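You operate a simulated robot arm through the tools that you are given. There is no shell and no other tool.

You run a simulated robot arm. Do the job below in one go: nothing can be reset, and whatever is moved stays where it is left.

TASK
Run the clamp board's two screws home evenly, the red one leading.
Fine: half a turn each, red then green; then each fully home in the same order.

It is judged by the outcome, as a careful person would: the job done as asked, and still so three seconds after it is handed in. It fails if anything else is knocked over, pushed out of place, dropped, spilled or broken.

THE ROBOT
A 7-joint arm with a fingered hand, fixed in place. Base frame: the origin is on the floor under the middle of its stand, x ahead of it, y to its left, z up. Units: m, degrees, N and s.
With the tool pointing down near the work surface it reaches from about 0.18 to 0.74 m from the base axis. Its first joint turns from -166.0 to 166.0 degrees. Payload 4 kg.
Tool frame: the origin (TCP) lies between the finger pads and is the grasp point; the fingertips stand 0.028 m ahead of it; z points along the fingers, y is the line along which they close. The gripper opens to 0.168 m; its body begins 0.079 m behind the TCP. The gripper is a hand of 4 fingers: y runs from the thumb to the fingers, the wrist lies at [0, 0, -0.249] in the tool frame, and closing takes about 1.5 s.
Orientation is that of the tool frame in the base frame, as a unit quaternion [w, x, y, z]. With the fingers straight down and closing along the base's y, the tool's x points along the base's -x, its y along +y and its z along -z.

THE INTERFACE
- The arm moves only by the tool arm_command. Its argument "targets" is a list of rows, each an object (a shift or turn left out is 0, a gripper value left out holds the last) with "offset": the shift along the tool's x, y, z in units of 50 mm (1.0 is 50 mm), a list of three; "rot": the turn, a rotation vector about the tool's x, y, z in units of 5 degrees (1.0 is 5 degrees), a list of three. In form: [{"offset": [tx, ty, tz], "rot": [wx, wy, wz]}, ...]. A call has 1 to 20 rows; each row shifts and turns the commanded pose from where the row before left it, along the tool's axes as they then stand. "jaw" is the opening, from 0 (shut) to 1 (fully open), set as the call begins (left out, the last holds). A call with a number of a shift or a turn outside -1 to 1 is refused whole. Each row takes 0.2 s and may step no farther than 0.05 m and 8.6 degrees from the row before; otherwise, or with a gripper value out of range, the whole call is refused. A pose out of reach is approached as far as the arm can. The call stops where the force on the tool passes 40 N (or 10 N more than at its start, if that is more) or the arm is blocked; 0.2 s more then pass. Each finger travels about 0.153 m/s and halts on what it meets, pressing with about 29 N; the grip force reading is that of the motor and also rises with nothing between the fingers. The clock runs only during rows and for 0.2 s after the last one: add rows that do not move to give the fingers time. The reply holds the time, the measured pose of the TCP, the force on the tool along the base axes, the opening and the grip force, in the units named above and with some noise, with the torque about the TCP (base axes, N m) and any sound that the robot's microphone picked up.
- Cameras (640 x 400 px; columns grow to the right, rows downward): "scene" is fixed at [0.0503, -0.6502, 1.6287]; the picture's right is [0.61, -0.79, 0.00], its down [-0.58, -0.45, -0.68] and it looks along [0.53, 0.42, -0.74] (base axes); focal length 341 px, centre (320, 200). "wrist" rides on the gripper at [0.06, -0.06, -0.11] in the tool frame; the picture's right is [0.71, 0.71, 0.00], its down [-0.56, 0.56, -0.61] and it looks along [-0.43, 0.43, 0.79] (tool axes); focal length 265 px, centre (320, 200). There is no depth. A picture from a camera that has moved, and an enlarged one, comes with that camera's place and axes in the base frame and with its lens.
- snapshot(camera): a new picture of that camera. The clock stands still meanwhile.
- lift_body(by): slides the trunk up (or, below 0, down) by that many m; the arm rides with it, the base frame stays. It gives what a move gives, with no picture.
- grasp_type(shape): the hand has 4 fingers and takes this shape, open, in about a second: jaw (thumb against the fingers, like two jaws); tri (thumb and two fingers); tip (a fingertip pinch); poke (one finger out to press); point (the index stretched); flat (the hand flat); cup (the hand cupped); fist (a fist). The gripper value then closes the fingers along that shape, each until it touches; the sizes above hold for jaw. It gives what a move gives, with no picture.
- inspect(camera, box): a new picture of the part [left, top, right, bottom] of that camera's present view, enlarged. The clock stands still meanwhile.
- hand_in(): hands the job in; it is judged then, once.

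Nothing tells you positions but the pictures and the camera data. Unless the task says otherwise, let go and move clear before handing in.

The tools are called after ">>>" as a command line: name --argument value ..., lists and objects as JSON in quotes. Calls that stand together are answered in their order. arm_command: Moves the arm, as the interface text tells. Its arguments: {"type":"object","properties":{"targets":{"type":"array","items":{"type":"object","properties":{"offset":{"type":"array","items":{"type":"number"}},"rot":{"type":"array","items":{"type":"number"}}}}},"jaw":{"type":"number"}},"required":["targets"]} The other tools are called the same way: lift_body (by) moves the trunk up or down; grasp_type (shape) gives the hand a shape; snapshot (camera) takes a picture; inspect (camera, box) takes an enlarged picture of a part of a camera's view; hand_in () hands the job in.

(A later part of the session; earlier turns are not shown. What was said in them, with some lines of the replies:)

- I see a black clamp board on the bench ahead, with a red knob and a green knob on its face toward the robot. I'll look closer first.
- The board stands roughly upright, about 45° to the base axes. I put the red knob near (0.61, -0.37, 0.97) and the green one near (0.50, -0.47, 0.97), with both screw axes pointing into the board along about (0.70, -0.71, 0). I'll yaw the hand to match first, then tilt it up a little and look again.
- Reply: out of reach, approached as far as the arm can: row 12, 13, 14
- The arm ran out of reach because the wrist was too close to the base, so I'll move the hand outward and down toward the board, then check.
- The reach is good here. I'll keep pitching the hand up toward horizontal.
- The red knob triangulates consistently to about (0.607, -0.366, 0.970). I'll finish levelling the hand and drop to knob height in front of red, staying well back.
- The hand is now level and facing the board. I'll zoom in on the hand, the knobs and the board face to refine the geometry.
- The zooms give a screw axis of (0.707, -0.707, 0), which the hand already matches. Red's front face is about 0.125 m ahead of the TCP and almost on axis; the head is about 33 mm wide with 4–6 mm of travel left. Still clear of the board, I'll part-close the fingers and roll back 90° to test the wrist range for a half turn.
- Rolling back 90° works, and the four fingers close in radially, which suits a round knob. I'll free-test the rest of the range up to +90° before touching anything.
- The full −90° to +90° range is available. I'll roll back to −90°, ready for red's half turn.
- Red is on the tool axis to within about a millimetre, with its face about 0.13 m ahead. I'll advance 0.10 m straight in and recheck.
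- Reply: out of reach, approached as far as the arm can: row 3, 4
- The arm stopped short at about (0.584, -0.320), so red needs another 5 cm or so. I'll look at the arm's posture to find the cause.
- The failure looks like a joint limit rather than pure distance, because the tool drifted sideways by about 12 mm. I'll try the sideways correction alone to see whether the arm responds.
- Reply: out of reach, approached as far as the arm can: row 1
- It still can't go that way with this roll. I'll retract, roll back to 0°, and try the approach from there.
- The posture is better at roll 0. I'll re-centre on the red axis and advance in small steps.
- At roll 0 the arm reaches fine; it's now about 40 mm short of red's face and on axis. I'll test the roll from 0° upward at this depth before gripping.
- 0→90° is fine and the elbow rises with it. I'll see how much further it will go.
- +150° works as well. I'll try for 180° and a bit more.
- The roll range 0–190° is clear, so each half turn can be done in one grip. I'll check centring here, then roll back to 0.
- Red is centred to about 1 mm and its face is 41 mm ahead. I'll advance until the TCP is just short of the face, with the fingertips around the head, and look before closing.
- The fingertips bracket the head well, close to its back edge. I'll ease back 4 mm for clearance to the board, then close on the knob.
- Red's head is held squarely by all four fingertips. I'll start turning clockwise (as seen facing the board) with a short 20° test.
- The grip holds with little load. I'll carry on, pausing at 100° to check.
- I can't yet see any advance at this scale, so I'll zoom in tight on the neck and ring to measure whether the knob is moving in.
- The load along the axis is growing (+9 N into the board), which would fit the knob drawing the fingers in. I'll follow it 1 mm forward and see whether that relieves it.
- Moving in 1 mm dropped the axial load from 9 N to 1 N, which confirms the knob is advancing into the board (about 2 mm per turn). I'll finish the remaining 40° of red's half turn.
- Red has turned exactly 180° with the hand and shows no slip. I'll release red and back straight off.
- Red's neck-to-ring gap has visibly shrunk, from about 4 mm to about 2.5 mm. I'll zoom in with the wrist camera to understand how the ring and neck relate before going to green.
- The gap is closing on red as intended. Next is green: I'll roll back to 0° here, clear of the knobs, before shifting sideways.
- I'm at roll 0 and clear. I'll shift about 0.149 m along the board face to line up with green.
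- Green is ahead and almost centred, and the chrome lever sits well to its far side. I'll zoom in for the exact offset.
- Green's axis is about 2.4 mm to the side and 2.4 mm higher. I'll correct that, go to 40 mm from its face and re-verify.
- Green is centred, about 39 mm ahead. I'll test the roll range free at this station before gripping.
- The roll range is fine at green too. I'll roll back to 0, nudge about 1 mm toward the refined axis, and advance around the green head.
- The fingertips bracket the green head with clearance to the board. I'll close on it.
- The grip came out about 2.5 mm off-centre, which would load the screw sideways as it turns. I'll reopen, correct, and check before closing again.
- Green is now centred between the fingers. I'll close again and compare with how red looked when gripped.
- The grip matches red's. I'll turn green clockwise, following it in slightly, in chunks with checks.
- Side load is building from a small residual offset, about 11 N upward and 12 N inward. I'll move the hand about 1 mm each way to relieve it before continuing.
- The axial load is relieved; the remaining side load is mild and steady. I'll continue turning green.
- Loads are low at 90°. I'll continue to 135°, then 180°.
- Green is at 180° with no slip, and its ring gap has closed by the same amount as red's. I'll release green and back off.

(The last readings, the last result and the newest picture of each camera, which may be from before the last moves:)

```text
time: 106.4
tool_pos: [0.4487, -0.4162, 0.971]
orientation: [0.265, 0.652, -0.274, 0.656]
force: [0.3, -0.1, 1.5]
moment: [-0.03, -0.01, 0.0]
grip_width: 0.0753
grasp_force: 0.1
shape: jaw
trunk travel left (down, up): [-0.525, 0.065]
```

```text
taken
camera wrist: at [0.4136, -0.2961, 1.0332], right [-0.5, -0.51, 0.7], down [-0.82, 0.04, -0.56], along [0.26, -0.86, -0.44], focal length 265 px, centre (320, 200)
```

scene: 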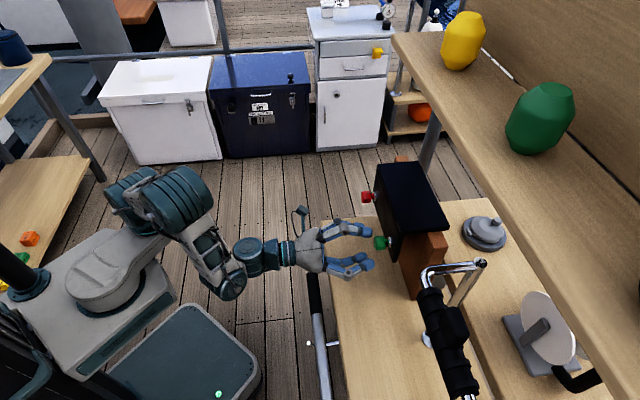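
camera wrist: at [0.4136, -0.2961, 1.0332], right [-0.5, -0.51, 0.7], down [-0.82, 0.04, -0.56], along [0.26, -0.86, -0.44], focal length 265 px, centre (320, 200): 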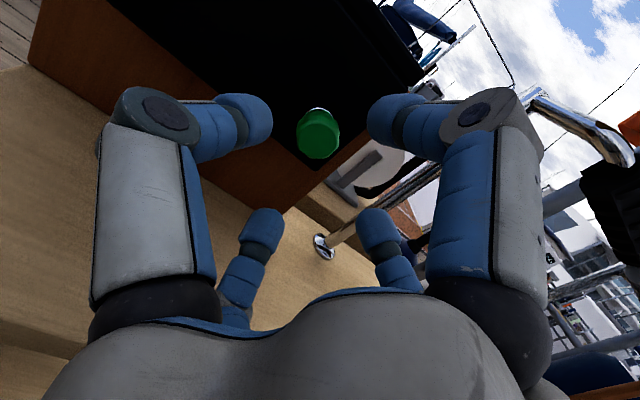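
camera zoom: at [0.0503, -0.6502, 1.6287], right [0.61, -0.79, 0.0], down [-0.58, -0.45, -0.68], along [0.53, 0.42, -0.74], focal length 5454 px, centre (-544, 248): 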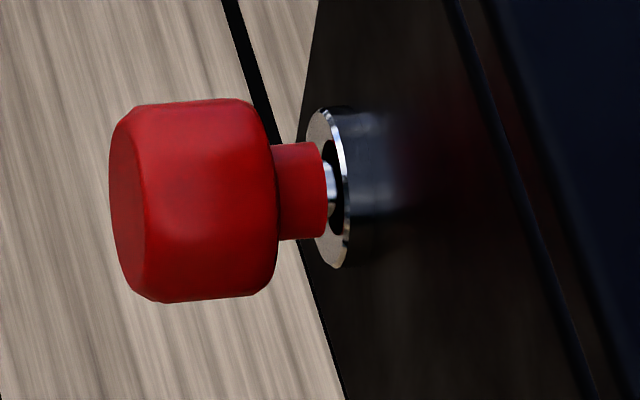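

Both screws have had their half turn and their gaps match. Now red goes fully home: I'll roll back to 0 and shift across to red.

>>> arm_command --targets '[{"rot": [0, 0, -1]}, {"rot": [0, 0, -1]}, {"rot": [0, 0, -1]}, {"rot": [0, 0, -1]}, {"rot": [0, 0, -1]}, {"rot": [0, 0, -1]}, {"rot": [0, 0, -1]}, {"rot": [0, 0, -1]}, {"rot": [0, 0, -1]}, {"rot": [0, 0, -1]}, {"rot": [0, 0, -1]}, {"rot": [0, 0, -1]}, {"rot": [0, 0, -1]}, {"rot": [0, 0, -1]}, {"rot": [0, 0, -1]}, {"rot": [0, 0, -1]}, {"rot": [0, 0, -1]}, {"rot": [0, 0, -1]}]'

>>> arm_command --targets '[{"rot": [0, 0, -1]}, {"rot": [0, 0, -1]}, {"rot": [0, 0, -1]}, {"rot": [0, 0, -1]}, {"rot": [0, 0, -1]}, {"rot": [0, 0, -1]}, {"rot": [0, 0, -1]}, {"rot": [0, 0, -1]}, {"rot": [0, 0, -1]}, {"rot": [0, 0, -1]}, {"rot": [0, 0, -1]}, {"rot": [0, 0, -1]}, {"rot": [0, 0, -1]}, {"rot": [0, 0, -1]}, {"rot": [0, 0, -1]}, {"rot": [0, 0, -1]}, {"rot": [0, 0, -1]}, {"rot": [0, 0, -1]}]'

>>> arm_command --targets '[{"offset": [0, 0.507, 0]}, {"offset": [0, 0.507, 0]}, {"offset": [0, 0.507, 0]}, {"offset": [0, 0.507, 0]}, {"offset": [0, 0.507, 0]}, {"offset": [0, 0.505, 0]}, {}]'

>>> inspect --camera "wrist" --box '[260, 90, 380, 190]'

```text
time: 110.2
tool_pos: [0.4504, -0.417, 0.9699]
orientation: [0.651, 0.654, 0.267, 0.276]
force: [0.1, -1.7, 0.5]
moment: [0.01, 0.01, -0.02]
grip_width: 0.0749
grasp_force: 0.0
shape: jaw
trunk travel left (down, up): [-0.525, 0.065]
```

```text
time: 114.0
tool_pos: [0.4503, -0.4158, 0.9709]
orientation: [0.656, 0.274, 0.652, -0.265]
force: [-0.5, -1.3, 0.2]
moment: [-0.07, -0.02, 0.01]
grip_width: 0.075
grasp_force: 0.0
shape: jaw
trunk travel left (down, up): [-0.525, 0.065]
```

```text
time: 115.6
tool_pos: [0.5591, -0.3074, 0.9722]
orientation: [0.655, 0.273, 0.652, -0.265]
force: [-1.0, -0.4, 0.3]
moment: [-0.04, -0.01, 0.01]
grip_width: 0.0754
grasp_force: 0.1
shape: jaw
trunk travel left (down, up): [-0.525, 0.065]
```

```text
4.00 times, centred on (320, 140) of wrist
camera zoom: at [0.44, -0.2718, 0.9115], right [0.51, 0.51, -0.7], down [-0.05, 0.82, 0.56], along [0.86, -0.25, 0.44], focal length 1062 px, centre (320, 440)
```

zoom: 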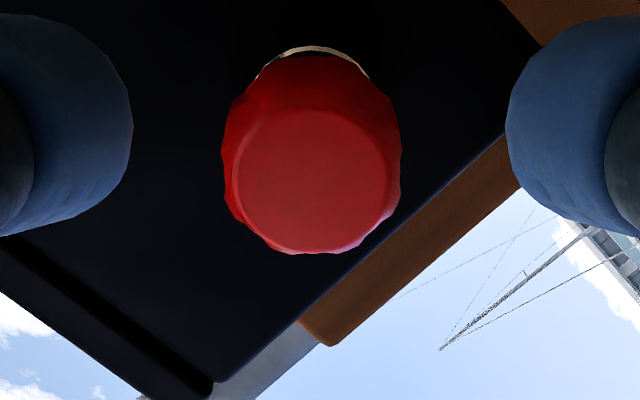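

I need to come about 3 mm sideways and 2.6 mm down to match red's axis. I'll correct, advance halfway and check.

>>> arm_command --targets '[{"offset": [0.052, -0.06, 0]}, {"offset": [0, 0, 0.3]}, {"offset": [0, 0, 0.26]}, {}]'

>>> inspect --camera "wrist" --box '[260, 100, 380, 200]'

```text
time: 116.6
tool_pos: [0.576, -0.3286, 0.9708]
orientation: [0.654, 0.274, 0.652, -0.267]
force: [0.2, 0.8, -0.3]
moment: [-0.02, -0.01, -0.01]
grip_width: 0.0754
grasp_force: 0.0
shape: jaw
trunk travel left (down, up): [-0.525, 0.065]
```

```text
4.00 times, centred on (320, 150) of wrist
camera zoom: at [0.4567, -0.2943, 0.9103], right [0.5, 0.51, -0.7], down [-0.05, 0.82, 0.57], along [0.86, -0.25, 0.44], focal length 1062 px, centre (320, 400)
```

zoom: 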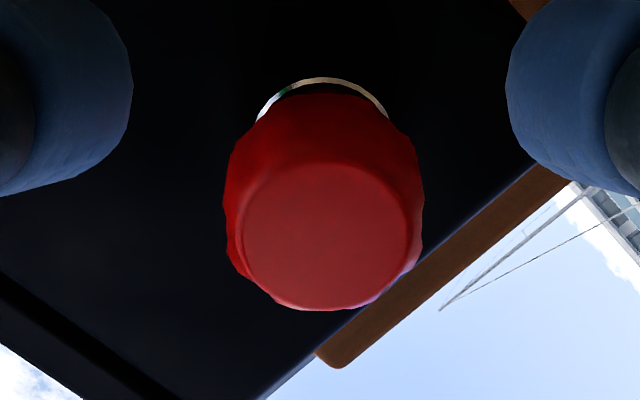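

It's aligned to within about half a millimetre. I'll advance around the red head and close.

>>> arm_command --targets '[{"offset": [0.006, -0.006, 0.22]}, {"offset": [0, 0, 0.22]}, {"offset": [0, 0, 0.22]}, {}]'

>>> arm_command --targets '[{}, {}, {}, {}, {}, {}, {}]' --jaw 0.1

>>> inspect --camera "wrist" --box '[260, 120, 380, 220]'

>>> inspect --camera "scene" --box '[366, 186, 382, 208]'

```text
time: 117.6
tool_pos: [0.6, -0.3532, 0.9713]
orientation: [0.656, 0.273, 0.652, -0.264]
force: [0.2, -0.5, -0.4]
moment: [0.01, 0.06, 0.01]
grip_width: 0.0752
grasp_force: 0.1
shape: jaw
trunk travel left (down, up): [-0.525, 0.065]
```

```text
time: 119.2
tool_pos: [0.5992, -0.3531, 0.9712]
orientation: [0.655, 0.275, 0.652, -0.266]
force: [-0.8, -0.9, -1.9]
moment: [0.03, 0.03, 0.0]
grip_width: 0.0226
grasp_force: 28.9
shape: jaw
trunk travel left (down, up): [-0.525, 0.065]
```

```text
4.00 times, centred on (320, 170) of wrist
camera zoom: at [0.4794, -0.3191, 0.9102], right [0.5, 0.51, -0.7], down [-0.05, 0.82, 0.57], along [0.86, -0.25, 0.44], focal length 1062 px, centre (320, 320)
```

zoom: 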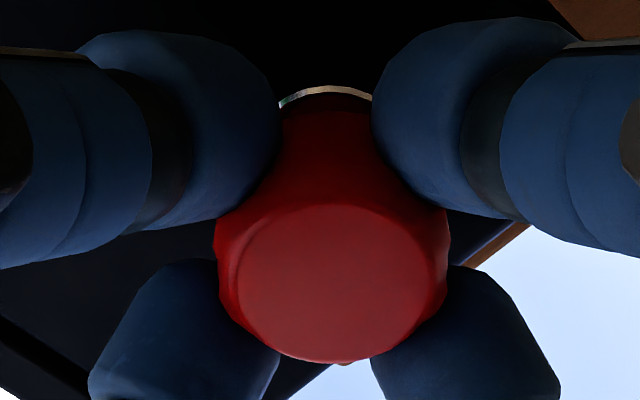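

```text
16.00 times, centred on (374, 197) of scene
camera zoom: at [0.0503, -0.6502, 1.6287], right [0.61, -0.79, 0.0], down [-0.58, -0.45, -0.68], along [0.53, 0.42, -0.74], focal length 5454 px, centre (-544, 248)
```

zoom: 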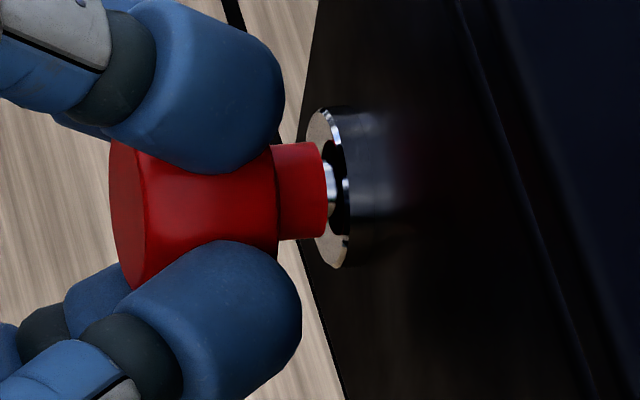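

The grip is about 1.7 mm off-centre again. I'll reopen, shift, and re-close.

>>> arm_command --targets '[{}, {}, {}, {"offset": [0.026, 0.026, 0]}, {}]' --jaw 0.45

>>> arm_command --targets '[{}, {}, {}, {}, {}, {}, {}]' --jaw 0.1

>>> inspect --camera "wrist" --box '[260, 120, 380, 220]'

```text
time: 120.4
tool_pos: [0.6009, -0.3529, 0.9691]
orientation: [0.655, 0.274, 0.652, -0.266]
force: [0.2, -0.3, 0.3]
moment: [0.0, 0.01, 0.02]
grip_width: 0.075
grasp_force: 0.1
shape: jaw
trunk travel left (down, up): [-0.525, 0.065]
```

```text
time: 122.0
tool_pos: [0.5998, -0.3542, 0.9694]
orientation: [0.655, 0.274, 0.652, -0.265]
force: [3.1, -2.6, -0.5]
moment: [0.02, -0.01, 0.02]
grip_width: 0.0288
grasp_force: 28.5
shape: jaw
trunk travel left (down, up): [-0.525, 0.065]
```

```text
4.00 times, centred on (320, 170) of wrist
camera zoom: at [0.4811, -0.3183, 0.9084], right [0.5, 0.51, -0.7], down [-0.05, 0.82, 0.57], along [0.86, -0.25, 0.44], focal length 1062 px, centre (320, 320)
```

zoom: 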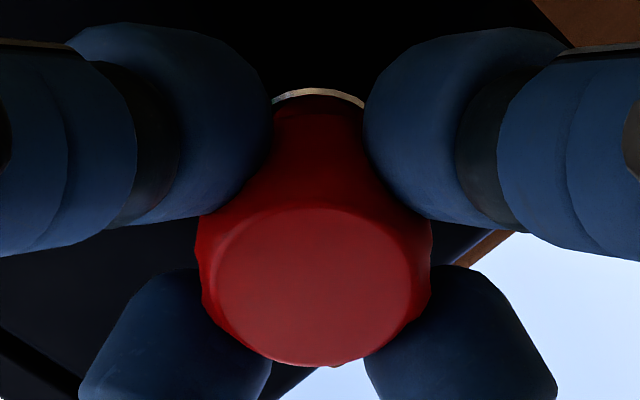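

Good, centred grip. I'll turn red on in chunks, watching torque about the axis.

>>> arm_command --targets '[{"rot": [0, 0, 1]}, {"rot": [0, 0, 1]}, {"rot": [0, 0, 1]}, {"rot": [0, 0, 1]}, {"rot": [0, 0, 1]}, {"rot": [0, 0, 1]}, {"rot": [0, 0, 1]}, {"rot": [0, 0, 1]}, {"rot": [0, 0, 1]}]'

>>> arm_command --targets '[{"rot": [0, 0, 1]}, {"rot": [0, 0, 1]}, {"rot": [0, 0, 1]}, {"rot": [0, 0, 1]}, {"rot": [0, 0, 1]}, {"rot": [0, 0, 1]}, {"rot": [0, 0, 1]}, {"rot": [0, 0, 1]}, {"rot": [0, 0, 1]}]'

>>> inspect --camera "wrist" --box '[260, 120, 380, 220]'

>>> inspect --camera "scene" --box '[366, 186, 382, 208]'

```text
time: 124.0
tool_pos: [0.6006, -0.3528, 0.9698]
orientation: [0.708, 0.502, 0.497, 0.007]
force: [14.6, -4.9, 9.5]
moment: [-0.2, -0.13, 0.14]
grip_width: 0.0281
grasp_force: 28.6
shape: jaw
trunk travel left (down, up): [-0.525, 0.065]
```

```text
time: 126.0
tool_pos: [0.6004, -0.3517, 0.9693]
orientation: [0.652, 0.653, 0.267, 0.277]
force: [18.0, -5.9, 17.0]
moment: [-0.31, -0.21, 0.17]
grip_width: 0.0282
grasp_force: 29.0
shape: jaw
trunk travel left (down, up): [-0.525, 0.065]
```

```text
4.00 times, centred on (320, 170) of wrist
camera zoom: at [0.5664, -0.2323, 0.91], right [0.49, 0.5, 0.72], down [-0.84, 0.03, 0.55], along [0.25, -0.87, 0.43], focal length 1062 px, centre (320, 320)
```

zoom: 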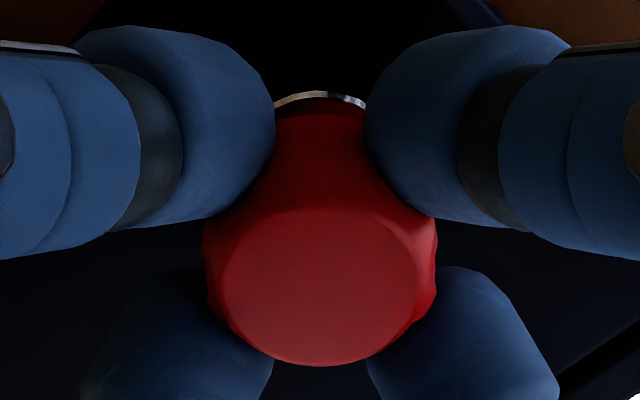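

```text
16.00 times, centred on (374, 197) of scene
camera zoom: at [0.0503, -0.6502, 1.6287], right [0.61, -0.79, 0.0], down [-0.58, -0.45, -0.68], along [0.53, 0.42, -0.74], focal length 5454 px, centre (-544, 248)
```

zoom: 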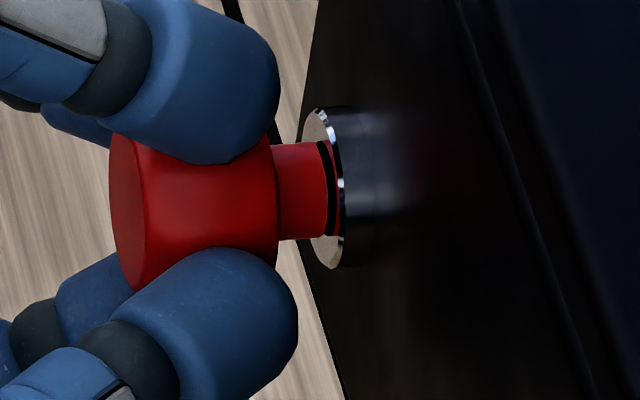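

Another 90° is done and the ring is almost up to the neck. I'll relieve the built-up load before going further.

>>> arm_command --targets '[{"offset": [0.008, 0.016, 0.02]}, {}]'

```text
time: 126.6
tool_pos: [0.5995, -0.3506, 0.9694]
orientation: [0.651, 0.654, 0.268, 0.276]
force: [13.5, -1.7, 16.8]
moment: [-0.26, -0.26, 0.14]
grip_width: 0.0288
grasp_force: 29.4
shape: jaw
trunk travel left (down, up): [-0.525, 0.065]
```

>>> arm_command --targets '[{"rot": [0, 0, 1]}, {"rot": [0, 0, 1]}, {"rot": [0, 0, 1]}, {"rot": [0, 0, 1]}, {"rot": [0, 0, 1]}]'

>>> inspect --camera "scene" --box '[366, 186, 382, 208]'

>>> inspect --camera "wrist" --box '[260, 120, 380, 220]'

```text
time: 127.8
tool_pos: [0.6001, -0.3527, 0.9698]
orientation: [0.576, 0.697, 0.118, 0.41]
force: [10.1, -1.8, 15.1]
moment: [-0.25, -0.2, 0.12]
grip_width: 0.0284
grasp_force: 29.3
shape: jaw
trunk travel left (down, up): [-0.525, 0.065]
```

```text
16.00 times, centred on (374, 197) of scene
camera zoom: at [0.0503, -0.6502, 1.6287], right [0.61, -0.79, 0.0], down [-0.58, -0.45, -0.68], along [0.53, 0.42, -0.74], focal length 5454 px, centre (-544, 248)
```

zoom: 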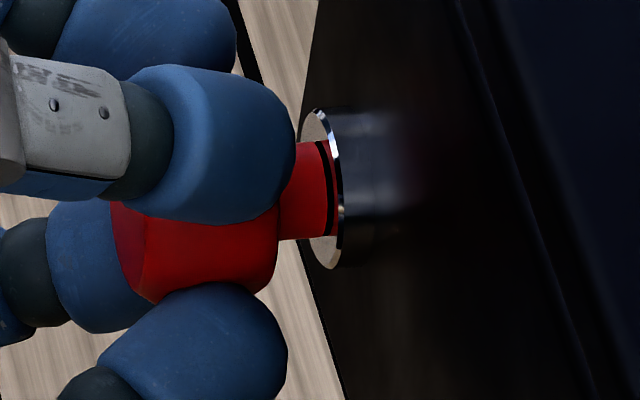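

```text
4.00 times, centred on (320, 170) of wrist
camera zoom: at [0.5802, -0.2186, 0.942], right [0.23, 0.23, 0.94], down [-0.96, -0.09, 0.26], along [0.15, -0.97, 0.2], focal length 1062 px, centre (320, 320)
```

zoom: 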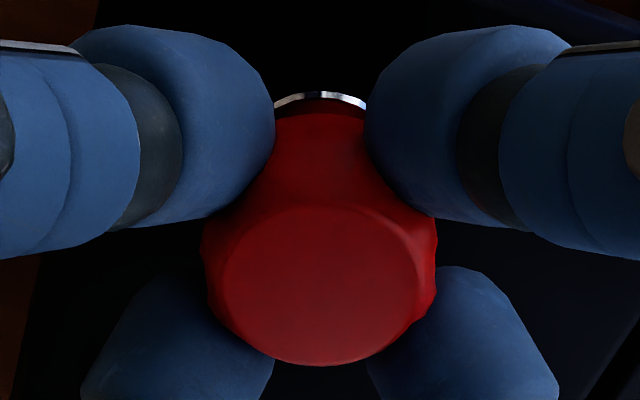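

>>> arm_command --targets '[{"rot": [0, 0, 1]}, {"rot": [0, 0, 1]}, {"rot": [0, 0, 1]}, {"rot": [0, 0, 1]}, {"rot": [0, 0, 1]}, {"rot": [0, 0, 1]}]'

>>> inspect --camera "scene" --box '[366, 186, 382, 208]'

```text
time: 129.2
tool_pos: [0.6002, -0.3533, 0.97]
orientation: [0.45, 0.704, -0.065, 0.546]
force: [9.9, -4.9, 12.9]
moment: [-0.24, -0.17, 0.05]
grip_width: 0.0282
grasp_force: 29.2
shape: jaw
trunk travel left (down, up): [-0.525, 0.065]
```

```text
16.00 times, centred on (374, 197) of scene
camera zoom: at [0.0503, -0.6502, 1.6287], right [0.61, -0.79, 0.0], down [-0.58, -0.45, -0.68], along [0.53, 0.42, -0.74], focal length 5454 px, centre (-544, 248)
```

zoom: 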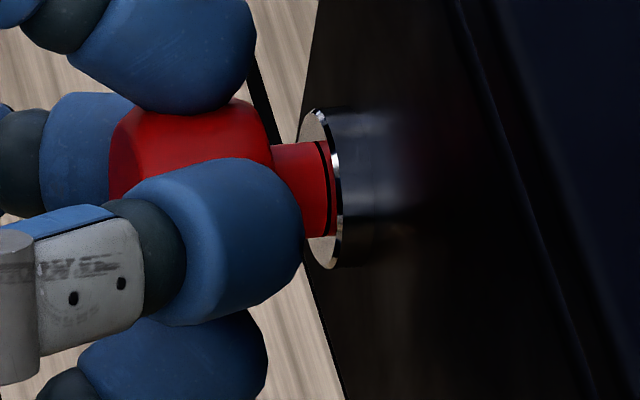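

>>> arm_command --targets '[{"rot": [0, 0, 1]}, {"rot": [0, 0, 1]}, {"rot": [0, 0, 1]}, {"rot": [0, 0, 1]}]'

>>> arm_command --targets '[{"rot": [0, 0, 1]}, {"rot": [0, 0, 1]}, {"rot": [0, 0, 1]}]'

>>> inspect --camera "scene" --box '[366, 186, 382, 208]'

>>> inspect --camera "wrist" --box '[260, 120, 380, 220]'

```text
time: 130.2
tool_pos: [0.6003, -0.3526, 0.9707]
orientation: [0.347, 0.682, -0.186, 0.616]
force: [15.1, -8.8, 14.1]
moment: [-0.21, -0.18, 0.02]
grip_width: 0.0286
grasp_force: 29.0
shape: jaw
trunk travel left (down, up): [-0.525, 0.065]
```

```text
time: 131.0
tool_pos: [0.5998, -0.3528, 0.9706]
orientation: [0.265, 0.651, -0.275, 0.656]
force: [12.7, -8.1, 11.2]
moment: [-0.21, -0.15, 0.03]
grip_width: 0.0281
grasp_force: 28.6
shape: jaw
trunk travel left (down, up): [-0.525, 0.065]
```

```text
16.00 times, centred on (374, 197) of scene
camera zoom: at [0.0503, -0.6502, 1.6287], right [0.61, -0.79, 0.0], down [-0.58, -0.45, -0.68], along [0.53, 0.42, -0.74], focal length 5454 px, centre (-544, 248)
```

zoom: 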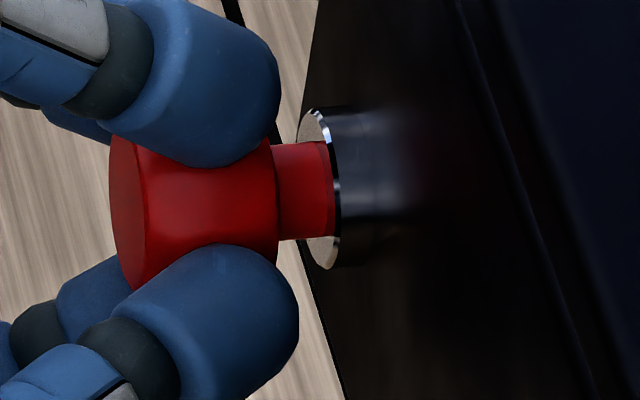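

```text
4.00 times, centred on (320, 170) of wrist
camera zoom: at [0.5645, -0.2339, 1.032], right [-0.51, -0.51, 0.7], down [-0.82, 0.04, -0.57], along [0.26, -0.86, -0.44], focal length 1062 px, centre (320, 320)
```

zoom: 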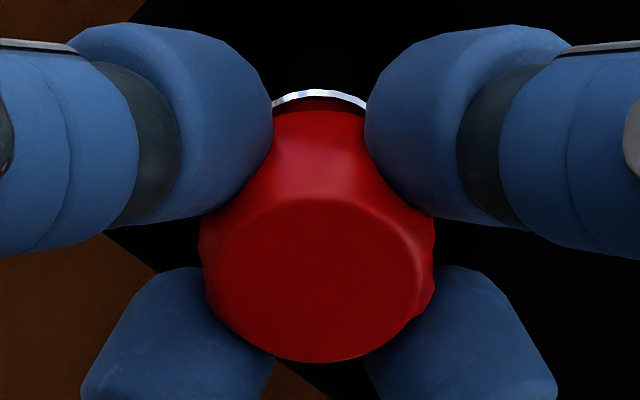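

One full turn in total now; the dark gap has all but vanished and torque is still low. I'll go a little further with this grip.

>>> arm_command --targets '[{"rot": [0, 0, 1]}, {"rot": [0, 0, 1]}, {"rot": [0, 0, 1]}, {}]'

>>> inspect --camera "scene" --box '[366, 186, 382, 208]'

```text
time: 132.0
tool_pos: [0.601, -0.3523, 0.9692]
orientation: [0.177, 0.611, -0.356, 0.684]
force: [6.2, -6.3, 9.5]
moment: [-1.26, 0.96, -0.08]
grip_width: 0.028
grasp_force: 29.2
shape: jaw
trunk travel left (down, up): [-0.525, 0.065]
```

```text
16.00 times, centred on (374, 197) of scene
camera zoom: at [0.0503, -0.6502, 1.6287], right [0.61, -0.79, 0.0], down [-0.58, -0.45, -0.68], along [0.53, 0.42, -0.74], focal length 5454 px, centre (-544, 248)
```

zoom: 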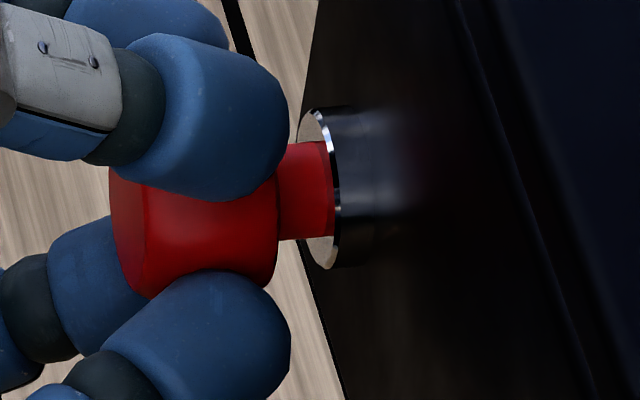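

The torque about the axis jumped from 0.04 to about 1.6 N·m, so red is hard against its stop and fully home. I'll release it and check that it stays.

>>> arm_command --targets '[{}, {}, {}, {}]' --jaw 0.45

>>> arm_command --targets '[{"offset": [0, 0, -0.4]}, {"offset": [0, 0, -0.4]}, {"offset": [0, 0, -0.4]}, {}]'

>>> inspect --camera "scene" --box '[366, 186, 382, 208]'

>>> inspect --camera "wrist" --box '[260, 80, 380, 180]'

```text
time: 133.0
tool_pos: [0.6009, -0.352, 0.9705]
orientation: [0.177, 0.61, -0.358, 0.684]
force: [0.6, -0.1, 0.1]
moment: [-0.03, -0.01, 0.0]
grip_width: 0.0754
grasp_force: 0.1
shape: jaw
trunk travel left (down, up): [-0.525, 0.065]
```

```text
time: 134.0
tool_pos: [0.5585, -0.309, 0.9702]
orientation: [0.177, 0.611, -0.356, 0.685]
force: [0.4, 0.2, -0.4]
moment: [0.01, -0.01, -0.01]
grip_width: 0.0753
grasp_force: 0.0
shape: jaw
trunk travel left (down, up): [-0.525, 0.065]
```

```text
16.00 times, centred on (374, 197) of scene
camera zoom: at [0.0503, -0.6502, 1.6287], right [0.61, -0.79, 0.0], down [-0.58, -0.45, -0.68], along [0.53, 0.42, -0.74], focal length 5454 px, centre (-544, 248)
```

zoom: 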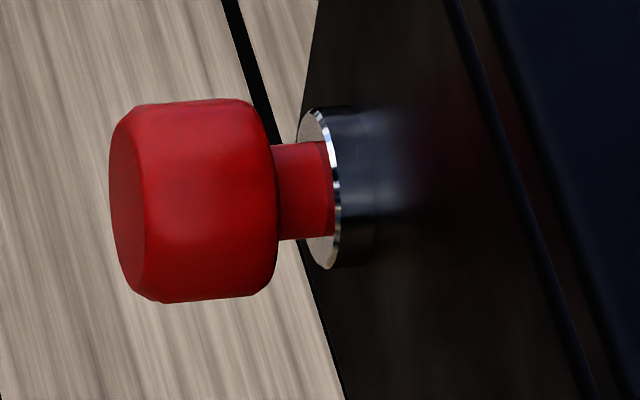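

```text
4.00 times, centred on (320, 130) of wrist
camera zoom: at [0.5101, -0.2029, 1.0445], right [-0.61, -0.62, 0.49], down [-0.71, 0.16, -0.69], along [0.35, -0.77, -0.54], focal length 1062 px, centre (320, 480)
```

zoom: 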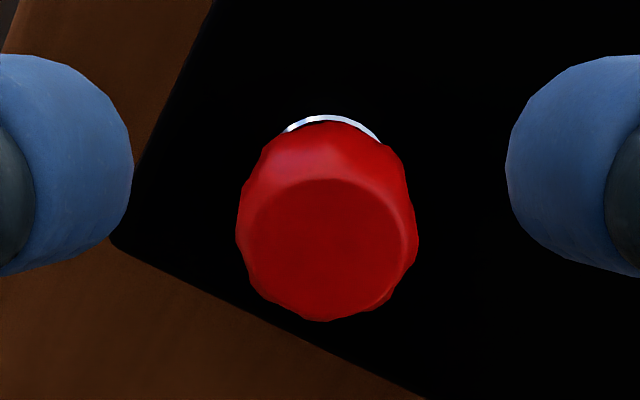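

Red's neck is seated on its ring and stays there. Now green: I'll roll back to 0 and shift across.

>>> arm_command --targets '[{"rot": [0, 0, -1]}, {"rot": [0, 0, -1]}, {"rot": [0, 0, -1]}, {"rot": [0, 0, -1]}, {"rot": [0, 0, -1]}, {"rot": [0, 0, -1]}, {"rot": [0, 0, -1]}, {"rot": [0, 0, -1]}, {"rot": [0, 0, -1]}, {"rot": [0, 0, -1]}, {"rot": [0, 0, -1]}, {"rot": [0, 0, -1]}, {"rot": [0, 0, -1]}, {"rot": [0, 0, -1]}, {"rot": [0, 0, -1]}, {"rot": [0, 0, -1]}, {"rot": [0, 0, -1]}, {"rot": [0, 0, -1]}, {"rot": [0, 0, -1]}, {"rot": [0, 0, -1]}]'

>>> arm_command --targets '[{"rot": [0, 0, -1]}, {"rot": [0, 0, -1]}, {"rot": [0, 0, -1]}, {"rot": [0, 0, -1]}, {"rot": [0, 0, -1]}, {"rot": [0, 0, -1]}, {"rot": [0, 0, -1]}, {"rot": [0, 0, -1]}, {"rot": [0, 0, -1]}, {"rot": [0, 0, -1]}, {"rot": [0, 0, -1]}, {"rot": [0, 0, -1]}, {"rot": [0, 0, -1]}, {"rot": [0, 0, -1]}, {"rot": [0, 0, -1]}, {"rot": [0, 0, -1]}, {"rot": [0, 0, -1]}, {"rot": [0, 0, -1]}, {"rot": [0, 0, -1]}]'

>>> arm_command --targets '[{"offset": [0, -0.504, 0]}, {"offset": [0, -0.504, 0]}, {"offset": [0, -0.504, 0]}, {"offset": [0, -0.504, 0]}, {"offset": [0, -0.504, 0]}, {"offset": [0, -0.504, 0]}, {}]'

>>> inspect --camera "wrist" --box '[260, 80, 380, 180]'

```text
time: 138.2
tool_pos: [0.5578, -0.311, 0.9697]
orientation: [0.638, 0.666, 0.239, 0.304]
force: [-0.3, 0.4, 0.0]
moment: [0.01, 0.03, 0.0]
grip_width: 0.0751
grasp_force: 0.1
shape: jaw
trunk travel left (down, up): [-0.525, 0.065]
```

```text
time: 142.2
tool_pos: [0.5582, -0.3106, 0.9699]
orientation: [0.655, 0.273, 0.652, -0.266]
force: [0.4, 0.1, 0.1]
moment: [0.0, 0.02, 0.0]
grip_width: 0.0754
grasp_force: 0.2
shape: jaw
trunk travel left (down, up): [-0.525, 0.065]
```

```text
time: 143.8
tool_pos: [0.4514, -0.418, 0.9707]
orientation: [0.656, 0.274, 0.652, -0.265]
force: [-0.1, 0.4, -0.9]
moment: [-0.03, -0.01, -0.01]
grip_width: 0.0753
grasp_force: 0.0
shape: jaw
trunk travel left (down, up): [-0.525, 0.065]
```

```text
4.00 times, centred on (320, 130) of wrist
camera zoom: at [0.3323, -0.3834, 0.9085], right [0.5, 0.51, -0.7], down [-0.05, 0.82, 0.56], along [0.86, -0.25, 0.44], focal length 1062 px, centre (320, 480)
```

zoom: 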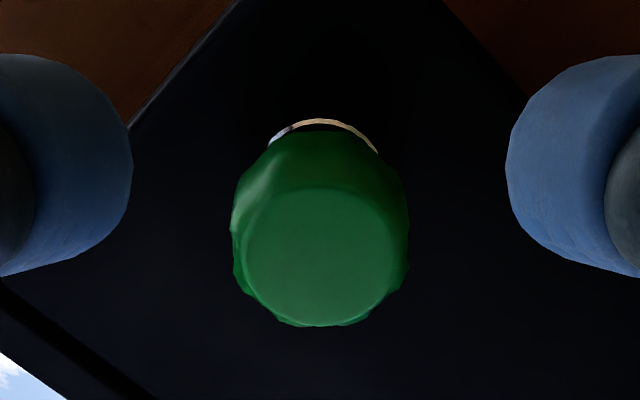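

Centred laterally. I'll nudge slightly, advance around green's head, and check centring before closing this time.

>>> arm_command --targets '[{"offset": [-0.016, 0.016, 0.28]}, {"offset": [0, 0, 0.3]}, {"offset": [0, 0, 0.3]}, {"offset": [0, 0, 0.27]}, {}]'

>>> inspect --camera "wrist" --box '[260, 120, 380, 220]'

>>> inspect --camera "scene" --box '[340, 215, 420, 265]'

```text
time: 145.0
tool_pos: [0.4938, -0.4579, 0.9709]
orientation: [0.655, 0.275, 0.652, -0.265]
force: [-0.4, 0.2, -0.5]
moment: [0.02, -0.01, -0.05]
grip_width: 0.0751
grasp_force: 0.1
shape: jaw
trunk travel left (down, up): [-0.525, 0.065]
```

```text
4.00 times, centred on (320, 170) of wrist
camera zoom: at [0.3734, -0.4235, 0.91], right [0.5, 0.51, -0.7], down [-0.05, 0.82, 0.57], along [0.86, -0.25, 0.44], focal length 1062 px, centre (320, 320)
```

zoom: 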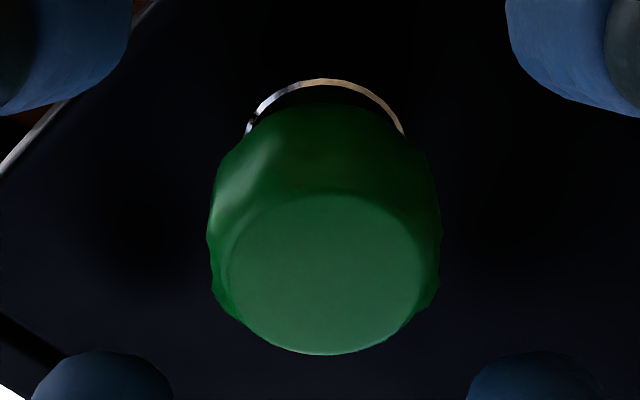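

```text
8.00 times, centred on (380, 240) of scene
camera zoom: at [0.0503, -0.6502, 1.6287], right [0.61, -0.79, 0.0], down [-0.58, -0.45, -0.68], along [0.53, 0.42, -0.74], focal length 2727 px, centre (-160, -120)
```

zoom: 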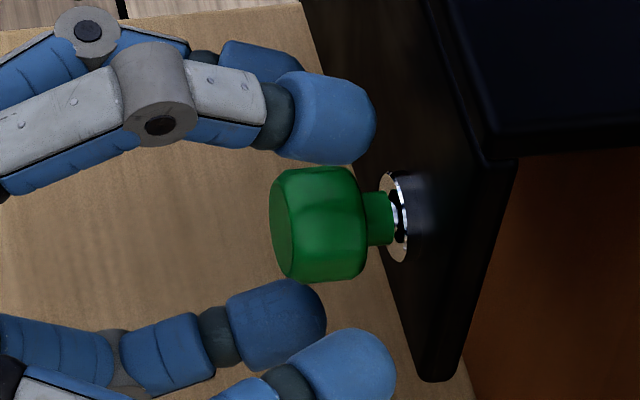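

Within about half a millimetre of the axis. Closing on green.

>>> arm_command --targets '[{}, {}, {}, {}, {}, {}, {}]' --jaw 0.1

>>> inspect --camera "wrist" --box '[260, 120, 380, 220]'

>>> inspect --camera "scene" --box '[376, 232, 394, 254]'

```text
time: 146.6
tool_pos: [0.4935, -0.4588, 0.9707]
orientation: [0.656, 0.273, 0.652, -0.265]
force: [3.3, -4.3, 2.6]
moment: [-0.03, -0.03, -0.01]
grip_width: 0.029
grasp_force: 29.1
shape: jaw
trunk travel left (down, up): [-0.525, 0.065]
```

```text
4.00 times, centred on (320, 170) of wrist
camera zoom: at [0.3735, -0.4237, 0.9101], right [0.5, 0.51, -0.7], down [-0.05, 0.82, 0.57], along [0.86, -0.25, 0.44], focal length 1062 px, centre (320, 320)
```

zoom: 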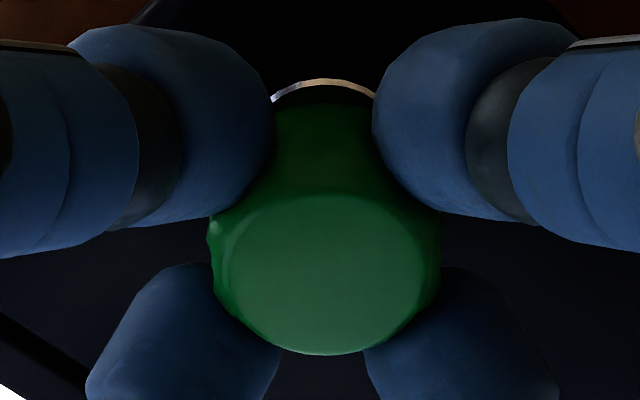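

```text
16.00 times, centred on (385, 243) of scene
camera zoom: at [0.0503, -0.6502, 1.6287], right [0.61, -0.79, 0.0], down [-0.58, -0.45, -0.68], along [0.53, 0.42, -0.74], focal length 5454 px, centre (-720, -488)
```

zoom: 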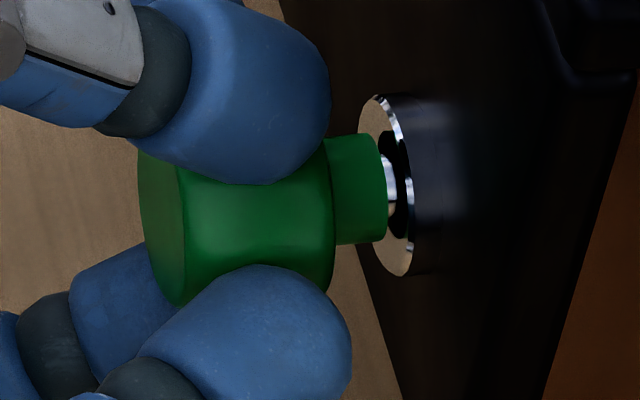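

Good centred grip. I'll turn green on, watching loads.

>>> arm_command --targets '[{"rot": [0, 0, 1]}, {"rot": [0, 0, 1]}, {"rot": [0, 0, 1]}, {"rot": [0, 0, 1]}, {"rot": [0, 0, 1]}, {"rot": [0, 0, 1]}, {"rot": [0, 0, 1]}, {"rot": [0, 0, 1]}, {"rot": [0, 0, 1]}]'

>>> arm_command --targets '[{"rot": [0, 0, 1]}, {"rot": [0, 0, 1]}, {"rot": [0, 0, 1]}, {"rot": [0, 0, 1]}, {"rot": [0, 0, 1]}, {"rot": [0, 0, 1]}, {"rot": [0, 0, 1]}, {"rot": [0, 0, 1]}, {"rot": [0, 0, 1]}]'

>>> inspect --camera "wrist" --box '[260, 120, 380, 220]'

>>> inspect --camera "scene" --box '[376, 232, 394, 254]'

```text
time: 148.6
tool_pos: [0.4924, -0.4587, 0.9683]
orientation: [0.708, 0.501, 0.497, 0.006]
force: [8.8, -11.3, 20.3]
moment: [-0.32, -0.29, -0.05]
grip_width: 0.0287
grasp_force: 28.6
shape: jaw
trunk travel left (down, up): [-0.525, 0.065]
```

```text
time: 150.6
tool_pos: [0.4931, -0.4572, 0.9695]
orientation: [0.651, 0.655, 0.267, 0.276]
force: [11.7, -15.5, 16.7]
moment: [-0.26, -0.27, -0.09]
grip_width: 0.0285
grasp_force: 29.5
shape: jaw
trunk travel left (down, up): [-0.525, 0.065]
```

```text
4.00 times, centred on (320, 170) of wrist
camera zoom: at [0.4581, -0.3379, 0.9097], right [0.49, 0.49, 0.72], down [-0.84, 0.03, 0.55], along [0.25, -0.87, 0.43], focal length 1062 px, centre (320, 320)
```

zoom: 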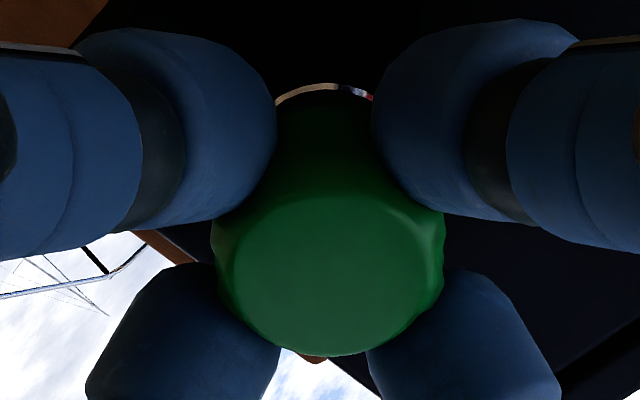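

```text
16.00 times, centred on (385, 243) of scene
camera zoom: at [0.0503, -0.6502, 1.6287], right [0.61, -0.79, 0.0], down [-0.58, -0.45, -0.68], along [0.53, 0.42, -0.74], focal length 5454 px, centre (-720, -488)
```

zoom: 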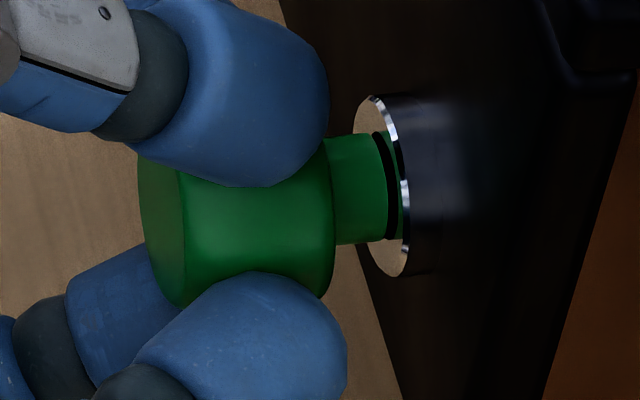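

Green is at 270° in total and closing just as red did. I'll relieve the axial load and continue.

>>> arm_command --targets '[{"offset": [-0.004, 0.02, 0.022]}, {}]'

>>> arm_command --targets '[{"rot": [0, 0, 1]}, {"rot": [0, 0, 1]}, {"rot": [0, 0, 1]}, {"rot": [0, 0, 1]}, {"rot": [0, 0, 1]}, {"rot": [0, 0, 1]}, {"rot": [0, 0, 1]}, {"rot": [0, 0, 1]}, {"rot": [0, 0, 1]}]'

>>> inspect --camera "scene" --box '[376, 232, 394, 254]'

>>> inspect --camera "wrist" --box '[260, 120, 380, 220]'

```text
time: 151.2
tool_pos: [0.4919, -0.4589, 0.9688]
orientation: [0.651, 0.655, 0.267, 0.276]
force: [7.1, -10.3, 14.0]
moment: [-0.23, -0.27, -0.07]
grip_width: 0.0283
grasp_force: 28.5
shape: jaw
trunk travel left (down, up): [-0.525, 0.065]
```

```text
time: 153.2
tool_pos: [0.4933, -0.4586, 0.9694]
orientation: [0.495, 0.707, -0.004, 0.504]
force: [3.8, -2.3, 4.0]
moment: [-0.13, -0.12, -0.01]
grip_width: 0.0281
grasp_force: 29.1
shape: jaw
trunk travel left (down, up): [-0.525, 0.065]
```

```text
16.00 times, centred on (385, 243) of scene
camera zoom: at [0.0503, -0.6502, 1.6287], right [0.61, -0.79, 0.0], down [-0.58, -0.45, -0.68], along [0.53, 0.42, -0.74], focal length 5454 px, centre (-720, -488)
```

zoom: 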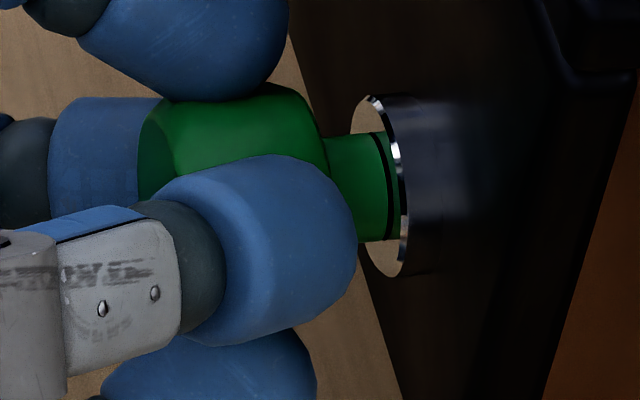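

```text
4.00 times, centred on (320, 170) of wrist
camera zoom: at [0.4756, -0.3207, 0.9707], right [-0.01, -0.01, 1.0], down [-0.99, -0.13, -0.01], along [0.13, -0.99, -0.01], focal length 1062 px, centre (320, 320)
```

zoom: 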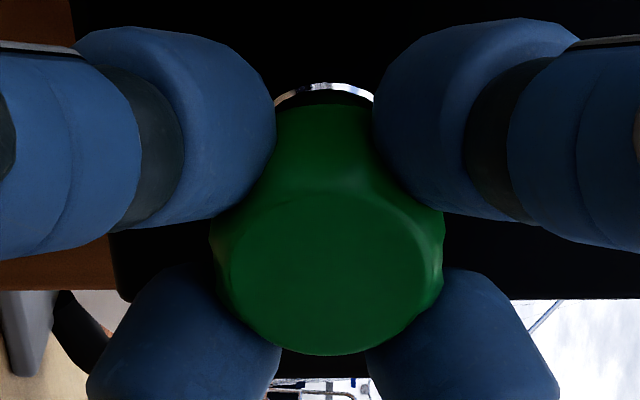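

Loads are low at 315° in total, with only a thin line of gap left. I'll continue in small chunks to the stop.

>>> arm_command --targets '[{"rot": [0, 0, 1]}, {"rot": [0, 0, 1]}, {"rot": [0, 0, 1]}, {"rot": [0, 0, 1]}, {"rot": [0, 0, 1]}]'

>>> arm_command --targets '[{"rot": [0, 0, 1]}, {"rot": [0, 0, 1]}, {"rot": [0, 0, 1]}, {"rot": [0, 0, 1]}]'

>>> inspect --camera "scene" --box '[376, 232, 394, 254]'

```text
time: 154.4
tool_pos: [0.4925, -0.4581, 0.9703]
orientation: [0.375, 0.69, -0.157, 0.6]
force: [5.6, 0.7, 0.7]
moment: [-0.06, -0.01, 0.01]
grip_width: 0.0282
grasp_force: 28.9
shape: jaw
trunk travel left (down, up): [-0.525, 0.065]
```

```text
time: 155.4
tool_pos: [0.4934, -0.4579, 0.969]
orientation: [0.266, 0.652, -0.275, 0.655]
force: [-0.5, 6.9, -0.3]
moment: [-0.04, -0.01, 0.04]
grip_width: 0.0284
grasp_force: 29.0
shape: jaw
trunk travel left (down, up): [-0.525, 0.065]
```

```text
16.00 times, centred on (385, 243) of scene
camera zoom: at [0.0503, -0.6502, 1.6287], right [0.61, -0.79, 0.0], down [-0.58, -0.45, -0.68], along [0.53, 0.42, -0.74], focal length 5454 px, centre (-720, -488)
```

zoom: 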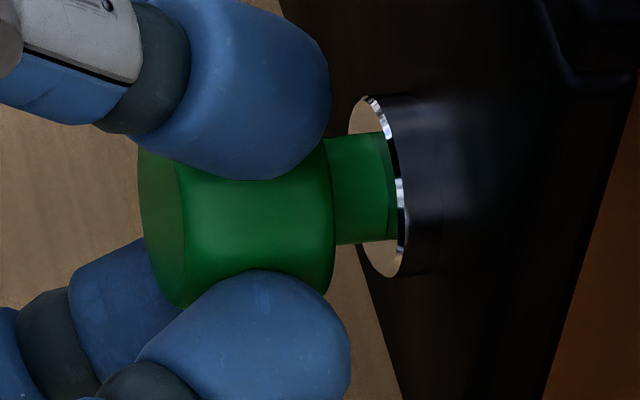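

The gap has closed, as red's had at this point. I'll go on to the hard stop.

>>> arm_command --targets '[{"rot": [0, 0, 1]}, {"rot": [0, 0, 0.6]}, {}]'

```text
time: 156.2
tool_pos: [0.494, -0.4569, 0.9685]
orientation: [0.219, 0.632, -0.319, 0.672]
force: [-5.0, 9.3, -3.9]
moment: [-0.76, 0.88, 0.04]
grip_width: 0.0285
grasp_force: 28.8
shape: jaw
trunk travel left (down, up): [-0.525, 0.065]
```

Torque has climbed to about 1.2 N·m, so green is on its stop. One more small snug-up to match red, then release.

>>> arm_command --targets '[{"rot": [0, 0, 0.8]}, {}]'

>>> inspect --camera "wrist" --box '[260, 120, 380, 220]'

>>> arm_command --targets '[{}, {}, {}, {}]' --jaw 0.45

>>> arm_command --targets '[{"offset": [0, 0, -0.4]}, {"offset": [0, 0, -0.4]}, {"offset": [0, 0, -0.4]}, {"offset": [0, 0, -0.4]}, {}]'

>>> inspect --camera "scene" --box '[376, 232, 394, 254]'

>>> inspect --camera "scene" --box '[366, 186, 382, 208]'

>>> snapshot --camera "scene"

```text
time: 156.8
tool_pos: [0.4931, -0.4562, 0.9691]
orientation: [0.195, 0.62, -0.34, 0.68]
force: [-1.5, 4.8, -5.5]
moment: [-0.96, 1.09, 0.08]
grip_width: 0.0287
grasp_force: 29.0
shape: jaw
trunk travel left (down, up): [-0.525, 0.065]
```

```text
4.00 times, centred on (320, 170) of wrist
camera zoom: at [0.4483, -0.349, 1.0421], right [-0.6, -0.6, 0.53], down [-0.73, 0.13, -0.67], along [0.33, -0.79, -0.52], focal length 1062 px, centre (320, 320)
```

zoom: 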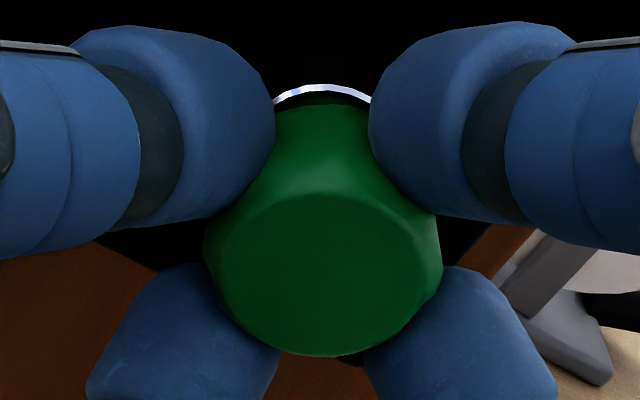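

```text
time: 157.8
tool_pos: [0.4937, -0.4586, 0.9705]
orientation: [0.195, 0.62, -0.341, 0.68]
force: [-0.5, -0.8, 0.6]
moment: [0.03, -0.02, 0.03]
grip_width: 0.0751
grasp_force: 0.0
shape: jaw
trunk travel left (down, up): [-0.525, 0.065]
```

```text
time: 159.0
tool_pos: [0.4341, -0.3992, 0.9693]
orientation: [0.196, 0.62, -0.34, 0.679]
force: [0.5, 0.8, 1.5]
moment: [-0.03, -0.03, 0.0]
grip_width: 0.0752
grasp_force: 0.0
shape: jaw
trunk travel left (down, up): [-0.525, 0.065]
```

```text
16.00 times, centred on (385, 243) of scene
camera zoom: at [0.0503, -0.6502, 1.6287], right [0.61, -0.79, 0.0], down [-0.58, -0.45, -0.68], along [0.53, 0.42, -0.74], focal length 5454 px, centre (-720, -488)
```

zoom: 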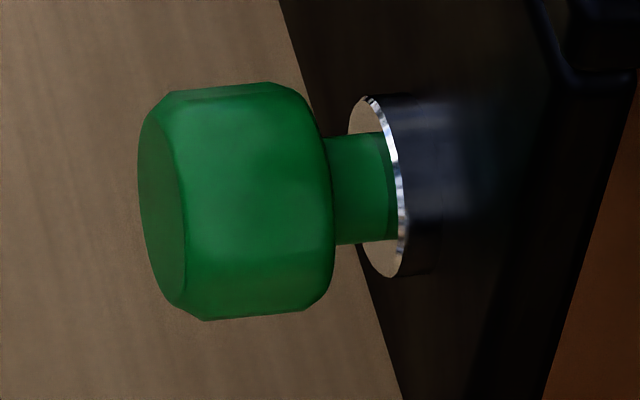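

```text
16.00 times, centred on (374, 197) of scene
camera zoom: at [0.0503, -0.6502, 1.6287], right [0.61, -0.79, 0.0], down [-0.58, -0.45, -0.68], along [0.53, 0.42, -0.74], focal length 5454 px, centre (-544, 248)
```

zoom: 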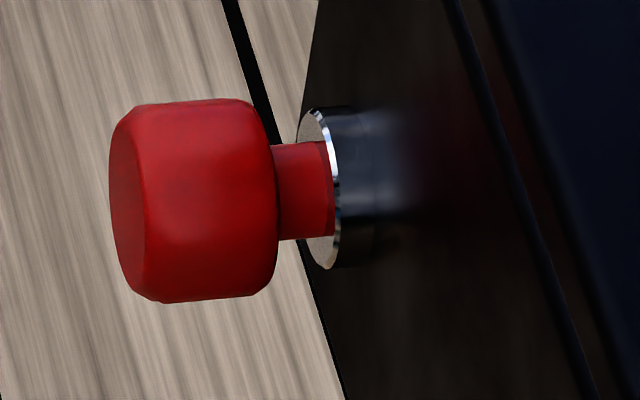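

```text
taken
```

scene: 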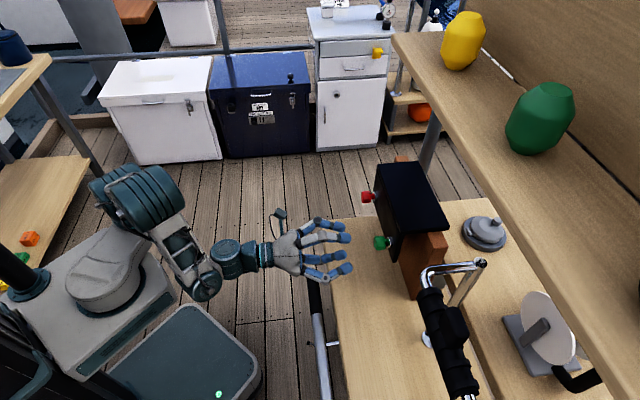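

Both screws now sit with the neck against the ring, and nothing else has moved. I'll back a bit further off before handing in.

>>> arm_command --targets '[{"offset": [0, 0, -0.4]}, {"offset": [0, 0, -0.4]}, {}, {}, {}]'

>>> inspect --camera "scene" --box '[320, 170, 480, 270]'

```text
time: 160.2
tool_pos: [0.4071, -0.3721, 0.9688]
orientation: [0.195, 0.619, -0.341, 0.68]
force: [0.1, -0.6, 0.2]
moment: [-0.01, 0.0, 0.05]
grip_width: 0.0751
grasp_force: 0.1
shape: jaw
trunk travel left (down, up): [-0.525, 0.065]
```

```text
4.00 times, centred on (400, 220) of scene
camera zoom: at [0.0503, -0.6502, 1.6287], right [0.61, -0.79, 0.0], down [-0.58, -0.45, -0.68], along [0.53, 0.42, -0.74], focal length 1364 px, centre (0, 120)
```

zoom: 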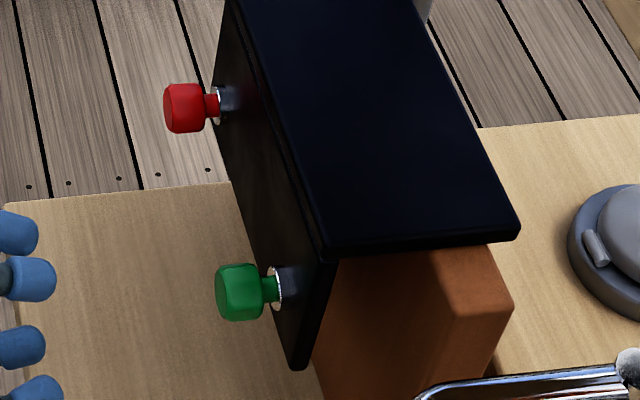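

Both screws are fully home in the order you asked for, the hand is open and clear, and the board and its surroundings are undisturbed. I'm handing in.

>>> hand_in

```text
The job is handed in.
```

Both clamp-board screws are fully home. I turned red half a turn, then green half a turn, then ran red fully home, then green.

- **Stops:** torque stayed near zero until each screw had made about one full turn in total. It then rose sharply, to about 1.6 N·m on red and 1.4 N·m on green.
- **Fit:** each knob's neck now sits against its ring, and both stayed put after I let go. Red looked the same after green was tightened.
- **How it moved:** the knobs stayed almost still while the rings came out to meet them. I took clockwise as tightening because the gap closed that way.
- **Grip:** I had to re-seat the hand twice before turning, once on each knob, because the first grip was slightly off-centre. Neither screw was turned during those tries.

Nothing else appears to have been touched or moved. The hand is open and well clear of the board.
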